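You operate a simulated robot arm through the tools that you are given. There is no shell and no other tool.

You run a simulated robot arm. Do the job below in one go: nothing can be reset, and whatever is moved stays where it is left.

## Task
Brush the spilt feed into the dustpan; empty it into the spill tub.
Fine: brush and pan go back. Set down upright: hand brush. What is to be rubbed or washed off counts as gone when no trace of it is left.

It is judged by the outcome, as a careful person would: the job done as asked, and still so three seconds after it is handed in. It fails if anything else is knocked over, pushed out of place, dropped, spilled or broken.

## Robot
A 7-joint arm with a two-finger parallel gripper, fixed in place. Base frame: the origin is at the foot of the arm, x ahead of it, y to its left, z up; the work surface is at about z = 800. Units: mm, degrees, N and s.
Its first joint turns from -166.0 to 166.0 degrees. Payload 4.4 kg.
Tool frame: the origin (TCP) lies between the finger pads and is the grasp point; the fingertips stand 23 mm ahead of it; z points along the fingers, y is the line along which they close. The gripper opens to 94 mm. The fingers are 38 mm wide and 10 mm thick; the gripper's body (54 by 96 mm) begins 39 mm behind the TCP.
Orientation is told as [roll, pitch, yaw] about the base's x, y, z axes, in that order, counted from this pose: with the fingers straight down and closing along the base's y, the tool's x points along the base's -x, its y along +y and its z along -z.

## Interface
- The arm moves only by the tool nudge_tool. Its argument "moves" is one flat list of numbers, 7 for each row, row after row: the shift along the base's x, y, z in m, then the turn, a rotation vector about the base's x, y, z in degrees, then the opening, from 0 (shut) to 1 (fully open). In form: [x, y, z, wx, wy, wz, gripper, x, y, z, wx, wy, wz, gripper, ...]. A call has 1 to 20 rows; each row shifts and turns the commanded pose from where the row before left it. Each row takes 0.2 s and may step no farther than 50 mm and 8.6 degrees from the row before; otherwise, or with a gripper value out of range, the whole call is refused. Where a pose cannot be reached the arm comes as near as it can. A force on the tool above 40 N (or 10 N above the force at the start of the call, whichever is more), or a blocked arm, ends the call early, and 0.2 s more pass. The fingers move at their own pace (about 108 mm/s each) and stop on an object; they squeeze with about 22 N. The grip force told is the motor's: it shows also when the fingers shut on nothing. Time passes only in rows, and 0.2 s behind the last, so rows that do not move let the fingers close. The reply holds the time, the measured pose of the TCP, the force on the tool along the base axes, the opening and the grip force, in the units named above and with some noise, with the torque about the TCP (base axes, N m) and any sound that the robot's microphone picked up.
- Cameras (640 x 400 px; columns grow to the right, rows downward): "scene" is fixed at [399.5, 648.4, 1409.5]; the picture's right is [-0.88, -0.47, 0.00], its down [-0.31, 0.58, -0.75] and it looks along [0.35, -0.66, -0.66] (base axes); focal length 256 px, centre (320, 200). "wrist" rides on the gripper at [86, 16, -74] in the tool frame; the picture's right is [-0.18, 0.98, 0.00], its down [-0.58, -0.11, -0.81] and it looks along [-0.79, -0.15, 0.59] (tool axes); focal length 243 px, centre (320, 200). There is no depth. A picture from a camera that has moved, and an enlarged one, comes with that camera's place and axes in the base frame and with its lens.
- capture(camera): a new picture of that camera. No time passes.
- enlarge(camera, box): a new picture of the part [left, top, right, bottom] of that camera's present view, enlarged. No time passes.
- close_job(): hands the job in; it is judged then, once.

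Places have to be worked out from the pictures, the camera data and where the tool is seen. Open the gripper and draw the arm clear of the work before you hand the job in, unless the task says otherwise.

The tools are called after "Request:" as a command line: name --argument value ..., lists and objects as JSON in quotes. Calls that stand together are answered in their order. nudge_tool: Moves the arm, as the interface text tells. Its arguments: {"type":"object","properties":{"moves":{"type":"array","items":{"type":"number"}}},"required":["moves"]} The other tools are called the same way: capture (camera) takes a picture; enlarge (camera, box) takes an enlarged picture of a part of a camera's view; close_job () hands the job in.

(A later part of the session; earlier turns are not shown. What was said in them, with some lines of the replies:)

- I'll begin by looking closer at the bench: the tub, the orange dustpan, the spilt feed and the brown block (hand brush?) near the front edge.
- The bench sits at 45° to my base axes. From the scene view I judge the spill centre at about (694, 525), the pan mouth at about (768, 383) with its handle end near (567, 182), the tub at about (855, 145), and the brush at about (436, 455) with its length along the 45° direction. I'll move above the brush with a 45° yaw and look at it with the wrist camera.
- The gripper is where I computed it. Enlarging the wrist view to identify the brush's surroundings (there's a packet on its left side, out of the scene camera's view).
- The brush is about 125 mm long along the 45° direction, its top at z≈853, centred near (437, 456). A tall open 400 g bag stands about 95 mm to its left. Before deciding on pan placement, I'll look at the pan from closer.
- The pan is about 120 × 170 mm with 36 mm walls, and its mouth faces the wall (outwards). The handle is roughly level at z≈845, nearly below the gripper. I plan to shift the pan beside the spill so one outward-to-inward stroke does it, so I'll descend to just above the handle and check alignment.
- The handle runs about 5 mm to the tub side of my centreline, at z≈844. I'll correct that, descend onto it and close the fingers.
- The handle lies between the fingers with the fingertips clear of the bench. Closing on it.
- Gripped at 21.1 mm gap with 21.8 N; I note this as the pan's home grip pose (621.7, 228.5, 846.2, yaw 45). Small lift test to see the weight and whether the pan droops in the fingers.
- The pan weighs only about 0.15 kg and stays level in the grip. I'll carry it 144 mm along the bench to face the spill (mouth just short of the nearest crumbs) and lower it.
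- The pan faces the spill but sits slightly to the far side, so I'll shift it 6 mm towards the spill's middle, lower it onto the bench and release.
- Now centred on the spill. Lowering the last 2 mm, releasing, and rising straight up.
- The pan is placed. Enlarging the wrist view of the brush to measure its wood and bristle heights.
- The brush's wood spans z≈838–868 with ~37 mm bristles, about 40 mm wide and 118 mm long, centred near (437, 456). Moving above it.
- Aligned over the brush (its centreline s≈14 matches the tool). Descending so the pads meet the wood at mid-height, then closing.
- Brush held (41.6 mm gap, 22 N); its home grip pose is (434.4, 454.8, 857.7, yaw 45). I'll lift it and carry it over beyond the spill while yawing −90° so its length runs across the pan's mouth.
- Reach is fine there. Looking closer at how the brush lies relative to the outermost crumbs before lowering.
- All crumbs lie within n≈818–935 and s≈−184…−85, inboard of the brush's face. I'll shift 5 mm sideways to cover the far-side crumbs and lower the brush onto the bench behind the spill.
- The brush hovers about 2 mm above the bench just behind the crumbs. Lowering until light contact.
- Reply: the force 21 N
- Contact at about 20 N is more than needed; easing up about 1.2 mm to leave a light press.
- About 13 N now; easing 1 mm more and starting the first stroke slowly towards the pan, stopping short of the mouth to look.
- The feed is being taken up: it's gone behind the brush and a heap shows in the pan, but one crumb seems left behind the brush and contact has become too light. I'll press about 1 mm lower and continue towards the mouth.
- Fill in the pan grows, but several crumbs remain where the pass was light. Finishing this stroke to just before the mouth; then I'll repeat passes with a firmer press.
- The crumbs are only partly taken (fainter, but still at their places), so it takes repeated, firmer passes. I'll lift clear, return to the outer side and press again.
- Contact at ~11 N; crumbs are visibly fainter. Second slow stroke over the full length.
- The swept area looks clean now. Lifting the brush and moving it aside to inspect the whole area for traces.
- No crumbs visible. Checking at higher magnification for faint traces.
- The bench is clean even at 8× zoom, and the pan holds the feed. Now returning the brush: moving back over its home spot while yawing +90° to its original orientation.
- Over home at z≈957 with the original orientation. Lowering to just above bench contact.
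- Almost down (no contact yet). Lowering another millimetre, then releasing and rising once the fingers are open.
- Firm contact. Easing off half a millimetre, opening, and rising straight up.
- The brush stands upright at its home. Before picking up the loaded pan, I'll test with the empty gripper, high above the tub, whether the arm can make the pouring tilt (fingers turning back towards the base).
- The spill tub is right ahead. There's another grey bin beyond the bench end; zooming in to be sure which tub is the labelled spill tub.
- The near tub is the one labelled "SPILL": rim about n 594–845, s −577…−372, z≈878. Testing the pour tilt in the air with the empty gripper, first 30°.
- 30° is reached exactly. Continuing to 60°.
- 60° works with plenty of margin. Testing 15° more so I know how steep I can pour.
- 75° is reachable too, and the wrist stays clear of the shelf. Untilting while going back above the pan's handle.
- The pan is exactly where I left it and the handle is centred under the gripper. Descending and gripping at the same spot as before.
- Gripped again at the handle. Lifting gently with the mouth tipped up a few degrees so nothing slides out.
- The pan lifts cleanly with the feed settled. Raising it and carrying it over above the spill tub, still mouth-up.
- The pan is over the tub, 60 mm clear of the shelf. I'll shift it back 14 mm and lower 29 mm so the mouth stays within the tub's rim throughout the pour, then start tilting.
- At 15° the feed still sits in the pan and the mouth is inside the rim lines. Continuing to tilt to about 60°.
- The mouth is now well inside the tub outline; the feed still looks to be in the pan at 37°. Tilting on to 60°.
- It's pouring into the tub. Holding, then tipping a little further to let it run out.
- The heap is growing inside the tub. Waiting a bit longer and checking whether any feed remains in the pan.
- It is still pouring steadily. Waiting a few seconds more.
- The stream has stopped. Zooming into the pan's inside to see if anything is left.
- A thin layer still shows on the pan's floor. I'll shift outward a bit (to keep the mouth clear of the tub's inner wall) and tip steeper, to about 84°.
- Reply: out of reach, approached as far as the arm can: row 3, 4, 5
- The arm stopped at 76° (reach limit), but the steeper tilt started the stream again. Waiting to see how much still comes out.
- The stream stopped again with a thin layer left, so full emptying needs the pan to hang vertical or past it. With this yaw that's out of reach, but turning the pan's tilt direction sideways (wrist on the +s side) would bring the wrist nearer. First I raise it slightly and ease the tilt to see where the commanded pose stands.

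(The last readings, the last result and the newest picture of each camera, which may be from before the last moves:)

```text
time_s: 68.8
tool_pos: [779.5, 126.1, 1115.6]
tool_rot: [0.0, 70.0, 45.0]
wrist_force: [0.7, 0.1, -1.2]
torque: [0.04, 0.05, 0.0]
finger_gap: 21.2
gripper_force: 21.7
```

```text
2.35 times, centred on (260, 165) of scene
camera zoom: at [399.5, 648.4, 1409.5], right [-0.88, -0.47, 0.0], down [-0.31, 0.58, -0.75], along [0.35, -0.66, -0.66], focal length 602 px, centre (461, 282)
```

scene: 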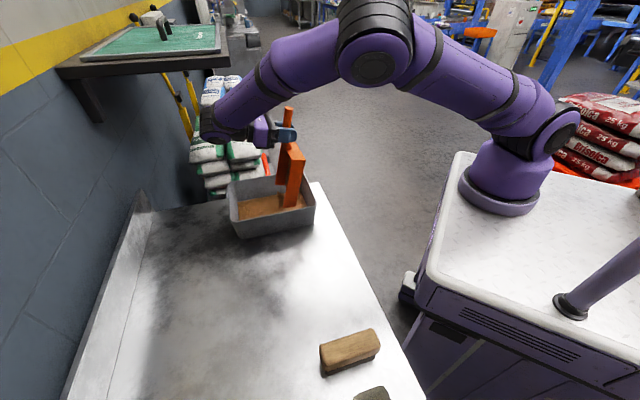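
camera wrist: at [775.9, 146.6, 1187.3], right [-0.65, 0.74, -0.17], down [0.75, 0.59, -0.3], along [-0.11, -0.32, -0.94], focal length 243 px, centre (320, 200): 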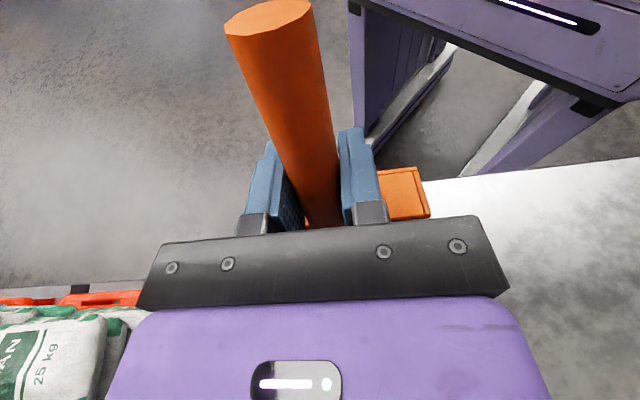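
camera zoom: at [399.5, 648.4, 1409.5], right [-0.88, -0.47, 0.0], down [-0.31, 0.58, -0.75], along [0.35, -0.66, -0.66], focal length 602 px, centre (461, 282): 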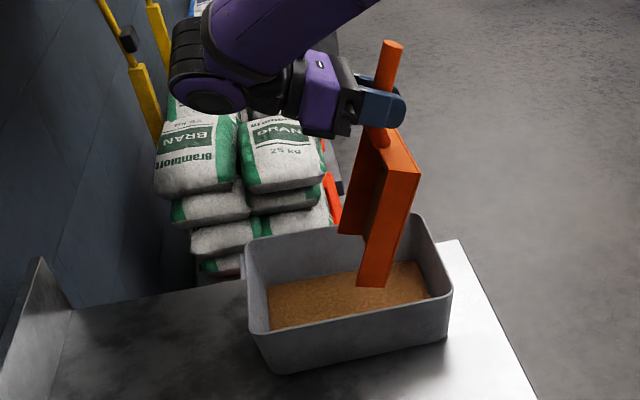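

The command follows the achieved pose (70° tilt at n≈640, s≈−462). With the mouth just above the rim, I'll yaw the hanging pan step by step so the wrist swings to the +s side.

Request:
nudge_tool --moves '[0, 0, 0, 0, 0, 7.5, 0, 0, 0, 0, 0, 0, 7.5, 0, 0.0035, 0.0035, 0, 0, 0, 7.5, 0, 0.0035, 0.0035, 0, 0, 0, 7.5, 0, 0.0035, 0.0035, 0, 0, 0, 7.5, 0, 0.0035, 0.0035, 0, 0, 0, 7.5, 0]'

Request:
enlarge --camera "scene" --box '[160, 50, 400, 250]'

```text
time_s: 70.2
tool_pos: [792.4, 141.2, 1115.5]
tool_rot: [-0.1, 70.0, 90.0]
wrist_force: [0.0, 0.3, -1.6]
torque: [-0.01, 0.0, -0.02]
finger_gap: 21.2
gripper_force: 21.8
```

```text
2.00 times, centred on (280, 150) of scene
camera zoom: at [399.5, 648.4, 1409.5], right [-0.88, -0.47, 0.0], down [-0.31, 0.58, -0.75], along [0.35, -0.66, -0.66], focal length 512 px, centre (400, 300)
```

zoom: 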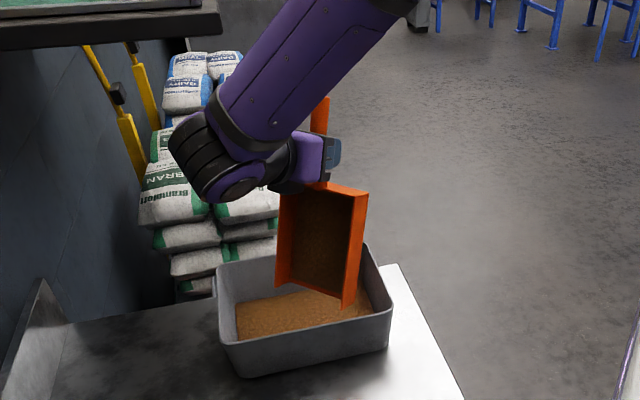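

Turning works fine, and I can now see a layer of feed still lying in the pan. Tilting on past vertical about the new axis while moving outward so the mouth stays over the tub.

Request:
nudge_tool --moves '[0.0085, 0.0085, 0, 0, 0, 0, 0, 0.0085, 0.0085, 0, -5, 0, 0, 0, 0.008, 0.008, 0, -6, 0, 0, 0, 0, 0, 0, -6, 0, 0, 0, 0, 0, 0, -6, 0, 0, 0, 0, 0, 0, -4, 0, 0, 0, 0, 0, 0, 0, 0, 0, 0]'

Request:
enlarge --camera "scene" --box '[160, 50, 400, 250]'

```text
time_s: 71.8
tool_pos: [818.0, 166.3, 1116.6]
tool_rot: [-179.8, 82.8, -89.8]
wrist_force: [-0.6, -0.1, -0.7]
torque: [0.05, 0.01, -0.01]
finger_gap: 21.2
gripper_force: 22.1
```

```text
2.00 times, centred on (280, 150) of scene
camera zoom: at [399.5, 648.4, 1409.5], right [-0.88, -0.47, 0.0], down [-0.31, 0.58, -0.75], along [0.35, -0.66, -0.66], focal length 512 px, centre (400, 300)
```

zoom: 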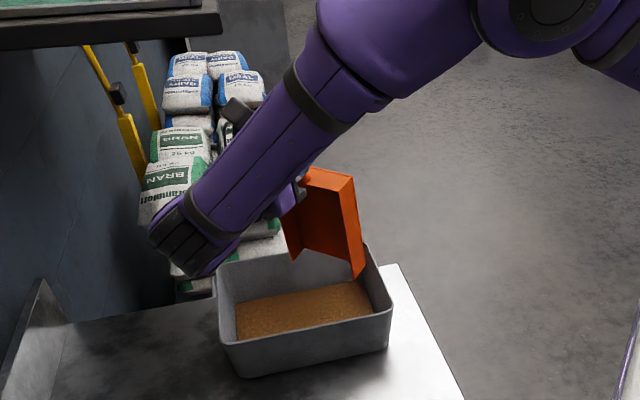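

Tilt is now 97°. Zooming into the pan's inside.

Request:
enlarge --camera "scene" --box '[255, 120, 355, 220]'

Request:
capture --camera "wrist"

Request:
capture --camera "scene"

```text
4.00 times, centred on (305, 170) of scene
camera zoom: at [399.5, 648.4, 1409.5], right [-0.88, -0.47, 0.0], down [-0.31, 0.58, -0.75], along [0.35, -0.66, -0.66], focal length 1024 px, centre (380, 320)
```

zoom: 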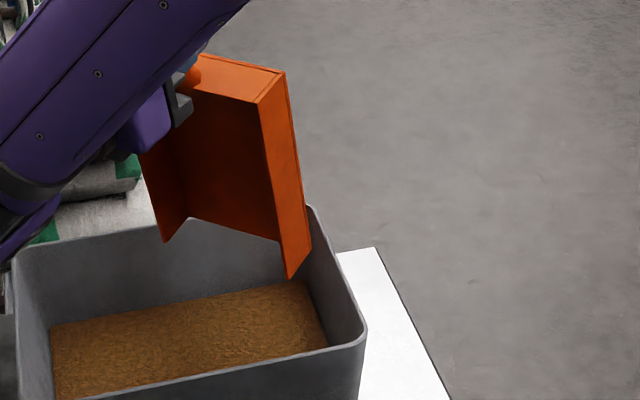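

```text
taken
camera wrist: at [801.8, 251.2, 1193.2], right [-0.98, -0.02, -0.18], down [0.11, 0.73, -0.68], along [0.15, -0.68, -0.71], focal length 243 px, centre (320, 200)
```

wrist: 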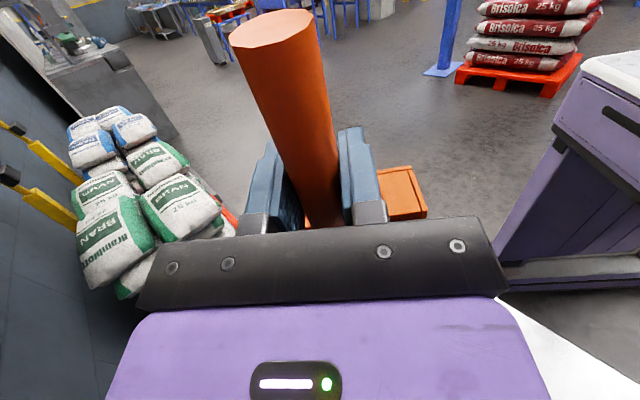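

```text
taken
```

scene: 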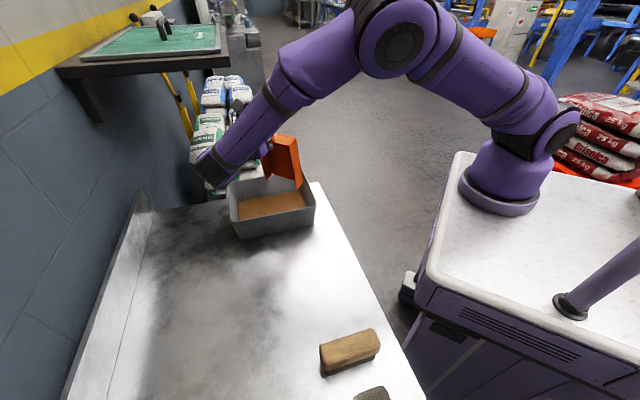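

The pan is empty and all the feed lies in the spill tub. Raising a little and untilting the pan step by step.

Request:
nudge_tool --moves '[0, 0, 0.01, 0, 0, 0, 0, 0, 0, 0.01, 4, 0, 0, 0, 0, 0, 0.01, 6, 0, 0, 0, 0, 0, 0.005, 6, 0, 0, 0, -0.005, -0.005, 0.005, 6, 0, 0, 0, -0.005, -0.005, 0, 6, 0, 0, 0, -0.005, -0.005, 0, 7, 0, 0, 0, -0.005, -0.005, 0, 7, 0, 0, 0, -0.005, -0.005, 0, 7, 0, 0, 0]'

Request:
capture --camera "scene"

```text
time_s: 73.8
tool_pos: [794.6, 142.6, 1153.3]
tool_rot: [-0.1, 48.0, 89.9]
wrist_force: [0.1, -0.5, -1.6]
torque: [-0.1, 0.03, 0.01]
finger_gap: 21.3
gripper_force: 22.2
```

```text
taken
```

scene: 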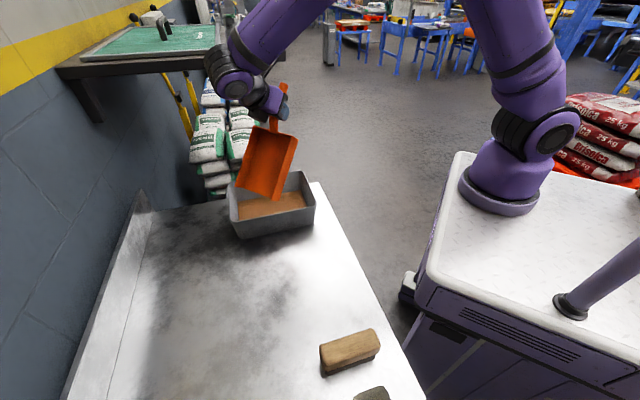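

The pan is clean. Finishing the untilt to level.

Request:
nudge_tool --moves '[-0.004, 0, 0, 7, 0, 0, 0, -0.004, 0, 0, 7, 0, 0, 0, -0.004, 0, 0, 7, 0, 0, 0, -0.004, 0, 0, 7, 0, 0, 0, -0.004, 0, 0, 7, 0, 0, 0, -0.004, 0, 0, 7, 0, 0, 0, 0, 0, 0, 6, 0, 0, 0, 0, 0, 0, 0, 0, 0, 0]'

Request:
capture --camera "scene"

```text
time_s: 75.6
tool_pos: [770.1, 141.3, 1157.2]
tool_rot: [-0.2, -0.1, 89.8]
wrist_force: [0.6, -0.3, -1.8]
torque: [-0.11, 0.0, 0.02]
finger_gap: 21.0
gripper_force: 21.9
```

```text
taken
```

scene: 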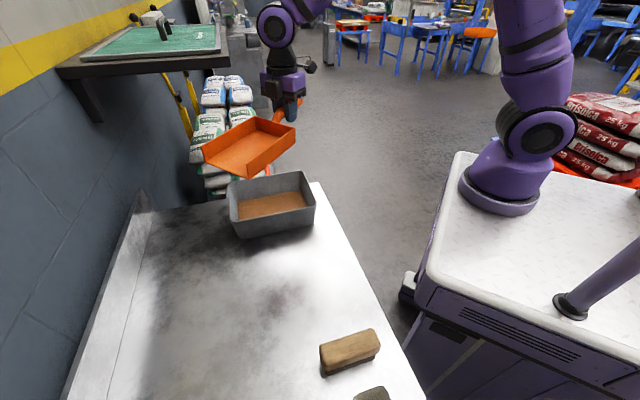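

Level again. Yawing back −45° and moving over the pan's home position at height.

Request:
nudge_tool --moves '[-0.0249, 0.0141, 0, 0, 0, -7.5, 0, -0.0249, 0.0141, 0, 0, 0, -7.5, 0, -0.0249, 0.0141, 0, 0, 0, -7.5, 0, -0.0249, 0.0141, 0, 0, 0, -7.5, 0, -0.0249, 0.0141, 0, 0, 0, -7.5, 0, -0.0249, 0.0141, 0, 0, 0, -7.4, 0, 0, 0, -0.04, 0, 0, 0, 0, 0, 0, -0.04, 0, 0, 0, 0, 0, 0, -0.04, 0, 0, 0, 0, 0, 0, -0.04, 0, 0, 0, 0, 0, 0, 0, 0, 0, 0, 0, 0, 0, 0, 0, 0, 0, 0]'

Request:
capture --camera "scene"

Request:
enlarge --camera "scene" --box '[220, 160, 380, 300]'

```text
time_s: 78.2
tool_pos: [619.7, 227.4, 996.3]
tool_rot: [0.0, -0.1, 45.1]
wrist_force: [0.4, -0.1, -2.0]
torque: [-0.1, 0.07, -0.02]
finger_gap: 21.2
gripper_force: 22.0
```

```text
taken
```

scene: 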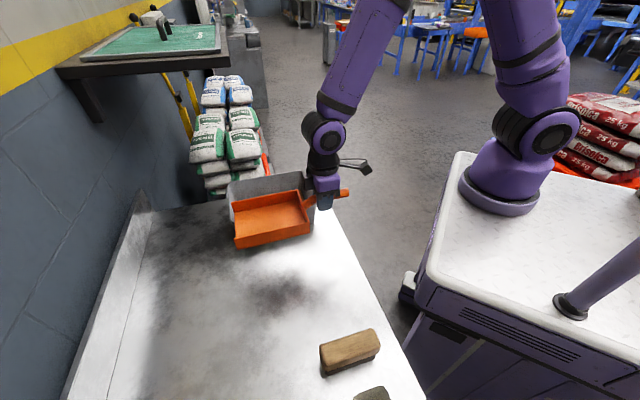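

```text
2.86 times, centred on (300, 230) of scene
camera zoom: at [399.5, 648.4, 1409.5], right [-0.88, -0.47, 0.0], down [-0.31, 0.58, -0.75], along [0.35, -0.66, -0.66], focal length 731 px, centre (377, 114)
```

zoom: 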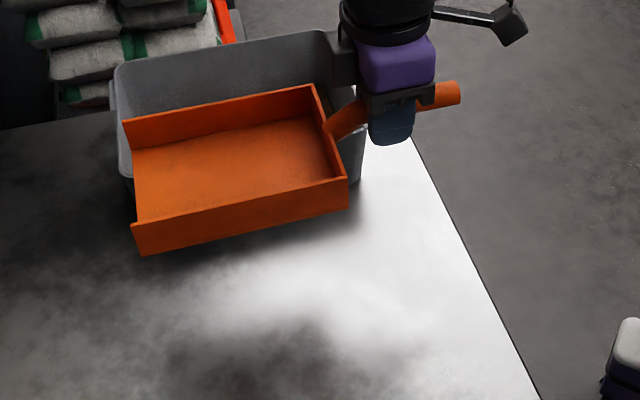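

Pan empty and level above home. Descending most of the way, then checking alignment against the original picture.

Request:
nudge_tool --moves '[0, 0, -0.04, 0, 0, 0, 0, 0, 0, -0.04, 0, 0, 0, 0, 0, 0, -0.04, 0, 0, 0, 0, 0, 0, -0.02, 0, 0, 0, 0, 0, 0, 0, 0, 0, 0, 0]'

Request:
enlarge --camera "scene" --box '[220, 160, 380, 300]'

```text
time_s: 79.4
tool_pos: [618.8, 226.7, 858.1]
tool_rot: [0.0, 0.0, 45.1]
wrist_force: [0.5, 0.3, -0.2]
torque: [-0.06, 0.08, 0.0]
finger_gap: 21.0
gripper_force: 22.3
```

```text
2.86 times, centred on (300, 230) of scene
camera zoom: at [399.5, 648.4, 1409.5], right [-0.88, -0.47, 0.0], down [-0.31, 0.58, -0.75], along [0.35, -0.66, -0.66], focal length 731 px, centre (377, 114)
```

zoom: 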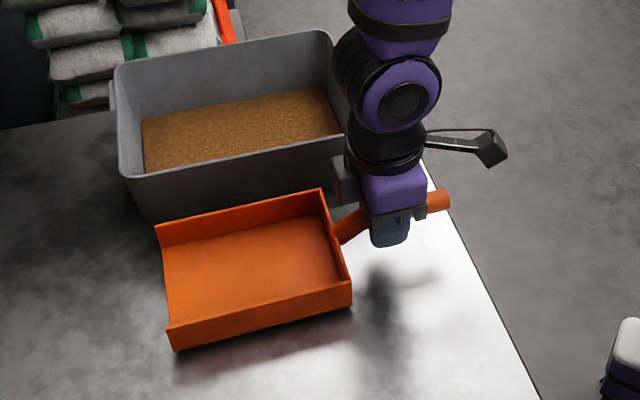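

Alignment is close to the original. Lowering the last 11 mm to the bench.

Request:
nudge_tool --moves '[0, 0, -0.006, 0, 0, 0, 0, 0, 0, -0.004, 0, 0, 0, 0, 0, 0, 0, 0, 0, 0, 0]'

Request:
enlarge --camera "scene" --box '[220, 160, 380, 300]'

```text
time_s: 80.2
tool_pos: [619.3, 225.8, 847.3]
tool_rot: [-0.1, 0.0, 45.2]
wrist_force: [0.5, 0.3, -1.1]
torque: [0.09, -0.01, -0.04]
finger_gap: 21.1
gripper_force: 22.1
```

```text
2.86 times, centred on (300, 230) of scene
camera zoom: at [399.5, 648.4, 1409.5], right [-0.88, -0.47, 0.0], down [-0.31, 0.58, -0.75], along [0.35, -0.66, -0.66], focal length 731 px, centre (377, 114)
```

zoom: 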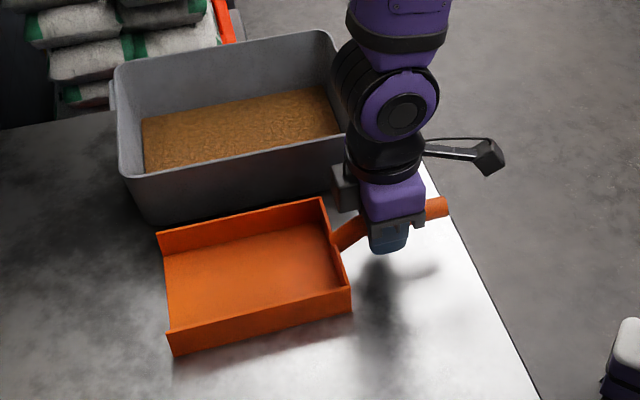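

Within about 2 mm of the original placement. Tiny correction, last millimetre down, then release and rise straight up.

Request:
nudge_tool --moves '[-0.0014, -0.0014, 0, 0, 0, 0, 0, 0, 0, -0.0012, 0, 0, 0, 0, 0, 0, 0, 0, 0, 0, 0, 0, 0, 0, 0, 0, 0, 0.5, 0, 0, 0, 0, 0, 0, 1, 0, 0, 0, 0, 0, 0, 1, 0, 0, 0.03, 0, 0, 0, 1, 0, 0, 0.04, 0, 0, 0, 1, 0, 0, 0.045, 0, 0, 0, 1, 0, 0, 0.045, 0, 0, 0, 1, 0, 0, 0.045, 0, 0, 0, 1]'

Request:
capture --camera "scene"

Request:
enlarge --camera "scene" --box '[200, 160, 360, 290]'

Request:
capture --camera "wrist"

```text
time_s: 82.6
tool_pos: [617.3, 222.9, 1048.5]
tool_rot: [0.0, 0.0, 45.0]
wrist_force: [0.1, 1.0, -0.3]
torque: [0.0, 0.02, 0.04]
finger_gap: 94.2
gripper_force: 0.0
```

```text
taken
```

scene: 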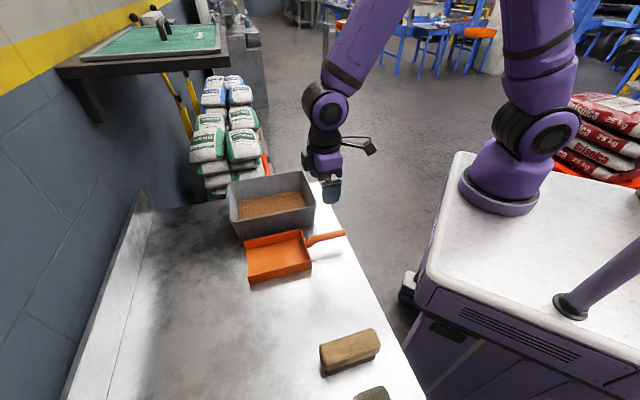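

```text
3.08 times, centred on (280, 225) of scene
camera zoom: at [399.5, 648.4, 1409.5], right [-0.88, -0.47, 0.0], down [-0.31, 0.58, -0.75], along [0.35, -0.66, -0.66], focal length 787 px, centre (443, 123)
```

zoom: 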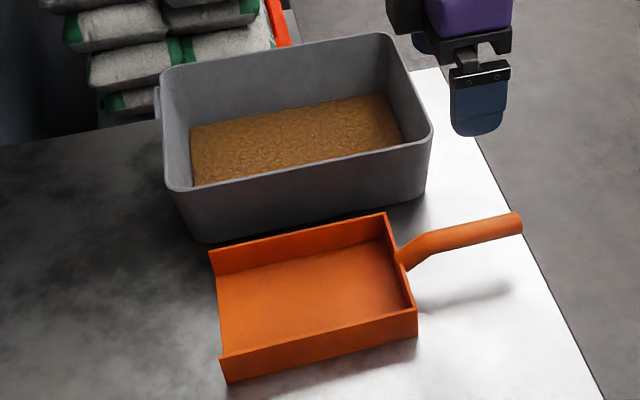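

```text
taken
camera wrist: at [545.6, 173.6, 1123.7], right [-0.57, 0.82, 0.0], down [0.49, 0.34, 0.81], along [0.66, 0.46, -0.59], focal length 243 px, centre (320, 200)
```

wrist: 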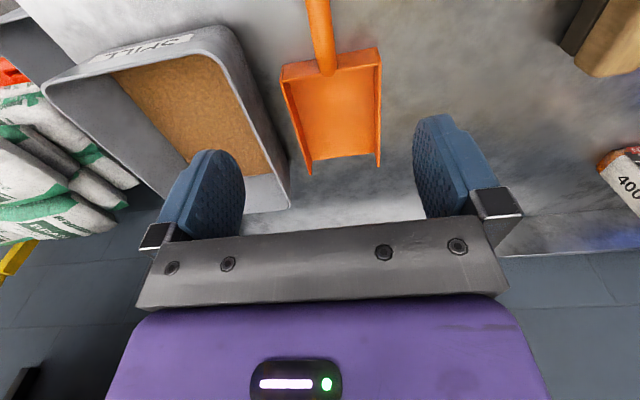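

The pan is back within 2–3 mm of its original spot and the tub is undisturbed. Drawing the arm up and clear, then a final check of brush and bench.

Request:
nudge_tool --moves '[0, -0.01, 0.045, 0, 0, -7.5, 1, 0, -0.01, 0.045, 0, 0, -7.5, 1, 0, -0.01, 0.045, 0, 0, -7.5, 1, 0, -0.01, 0.04, 0, 0, -7.5, 1, 0, 0, 0, 0, 0, -7.5, 1, 0, 0, 0, 0, 0, -7.5, 1, 0, 0, 0, 0, 0, 0, 1]'

Request:
enlarge --camera "scene" --box '[280, 300, 420, 400]'

Request:
enlarge --camera "scene" --box '[160, 280, 320, 380]'

Request:
capture --camera "wrist"

```text
time_s: 84.2
tool_pos: [617.5, 182.4, 1224.1]
tool_rot: [0.0, -0.1, 0.0]
wrist_force: [-0.8, -0.7, -0.1]
torque: [0.0, -0.02, 0.0]
finger_gap: 94.1
gripper_force: 0.1
```

```text
4.00 times, centred on (350, 350) of scene
camera zoom: at [399.5, 648.4, 1409.5], right [-0.88, -0.47, 0.0], down [-0.31, 0.58, -0.75], along [0.35, -0.66, -0.66], focal length 1024 px, centre (200, -400)
```

zoom: 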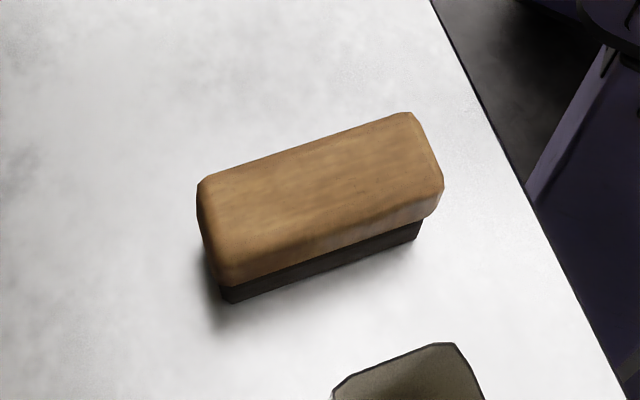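

```text
4.00 times, centred on (240, 330) of scene
camera zoom: at [399.5, 648.4, 1409.5], right [-0.88, -0.47, 0.0], down [-0.31, 0.58, -0.75], along [0.35, -0.66, -0.66], focal length 1024 px, centre (640, -320)
```

zoom: 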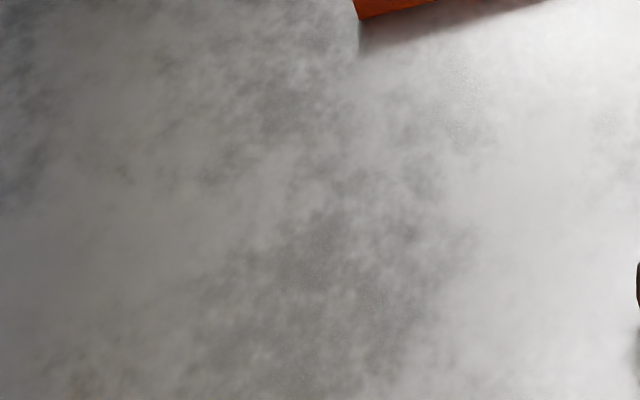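

```text
taken
camera wrist: at [531.6, 199.3, 1299.2], right [0.18, 0.98, 0.0], down [0.58, -0.11, 0.81], along [0.79, -0.15, -0.59], focal length 243 px, centre (320, 200)
```

wrist: 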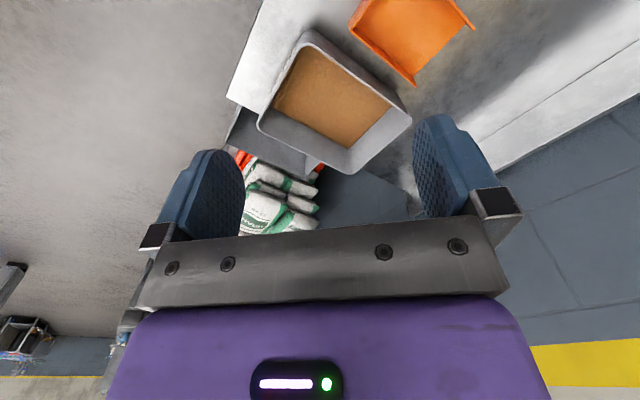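

Brush upright at its original place, pan back, feed in the tub, arm clear. One last zoom on a faint brownish patch at the lower left of the bench to be sure it isn't feed.

Request:
enlarge --camera "scene" --box '[150, 340, 246, 400]'

Request:
enlarge --camera "scene" --box '[200, 265, 296, 325]'

Request:
enlarge --camera "wrist" --box '[340, 0, 640, 160]'

```text
6.67 times, centred on (198, 370) of scene
camera zoom: at [399.5, 648.4, 1409.5], right [-0.88, -0.47, 0.0], down [-0.31, 0.58, -0.75], along [0.35, -0.66, -0.66], focal length 1706 px, centre (1133, -933)
```

zoom: 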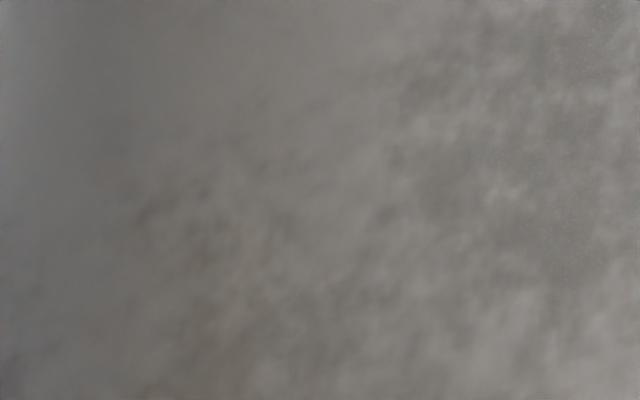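

```text
6.67 times, centred on (248, 295) of scene
camera zoom: at [399.5, 648.4, 1409.5], right [-0.88, -0.47, 0.0], down [-0.31, 0.58, -0.75], along [0.35, -0.66, -0.66], focal length 1706 px, centre (800, -433)
```

zoom: 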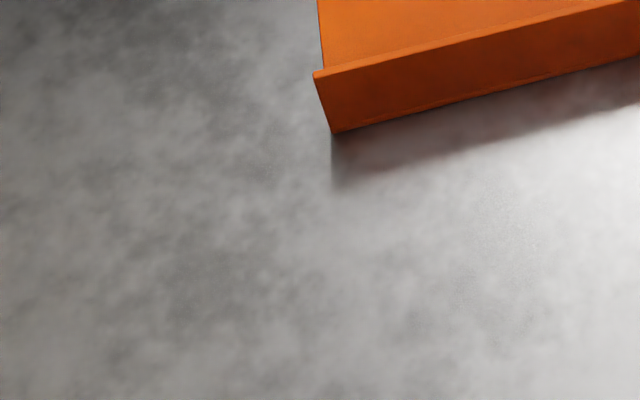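

```text
2.13 times, centred on (490, 80) of wrist
camera zoom: at [531.6, 199.3, 1299.2], right [0.18, 0.98, 0.0], down [0.58, -0.11, 0.81], along [0.79, -0.15, -0.59], focal length 518 px, centre (-43, 456)
```

zoom: 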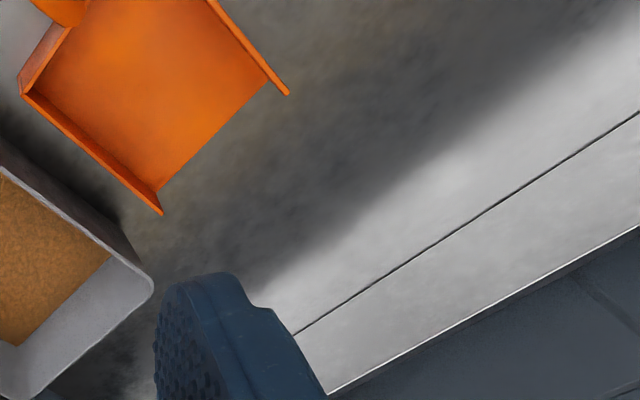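

The patch is only the bench's own soft mottling, present from the start. No feed is left on the bench or in the pan, the feed is in the spill tub, brush and pan are home, and the gripper is open and clear, so I'm handing the job in.

Request:
close_job

```text
The job is handed in.
```

The spilt feed is off the bench and in the tub marked "SPILL". Zoomed views from both cameras showed none left on the bench or in the pan.

- **Sweeping:** I moved the pan to face the spill and swept the feed in. The first stroke pressed too lightly and left crumbs; a second, firmer one cleared them.
- **Emptying:** A layer stayed in the pan until I tipped it past vertical over the tub. I saw no feed fall outside the tub.
- **Hand brush:** It is standing upright where it was at the start.
- **Dustpan:** It is back within about 2–3 mm of its original spot.
- **Everything else:** I saw nothing else moved or knocked over. The gripper is open and the arm is clear of the bench.
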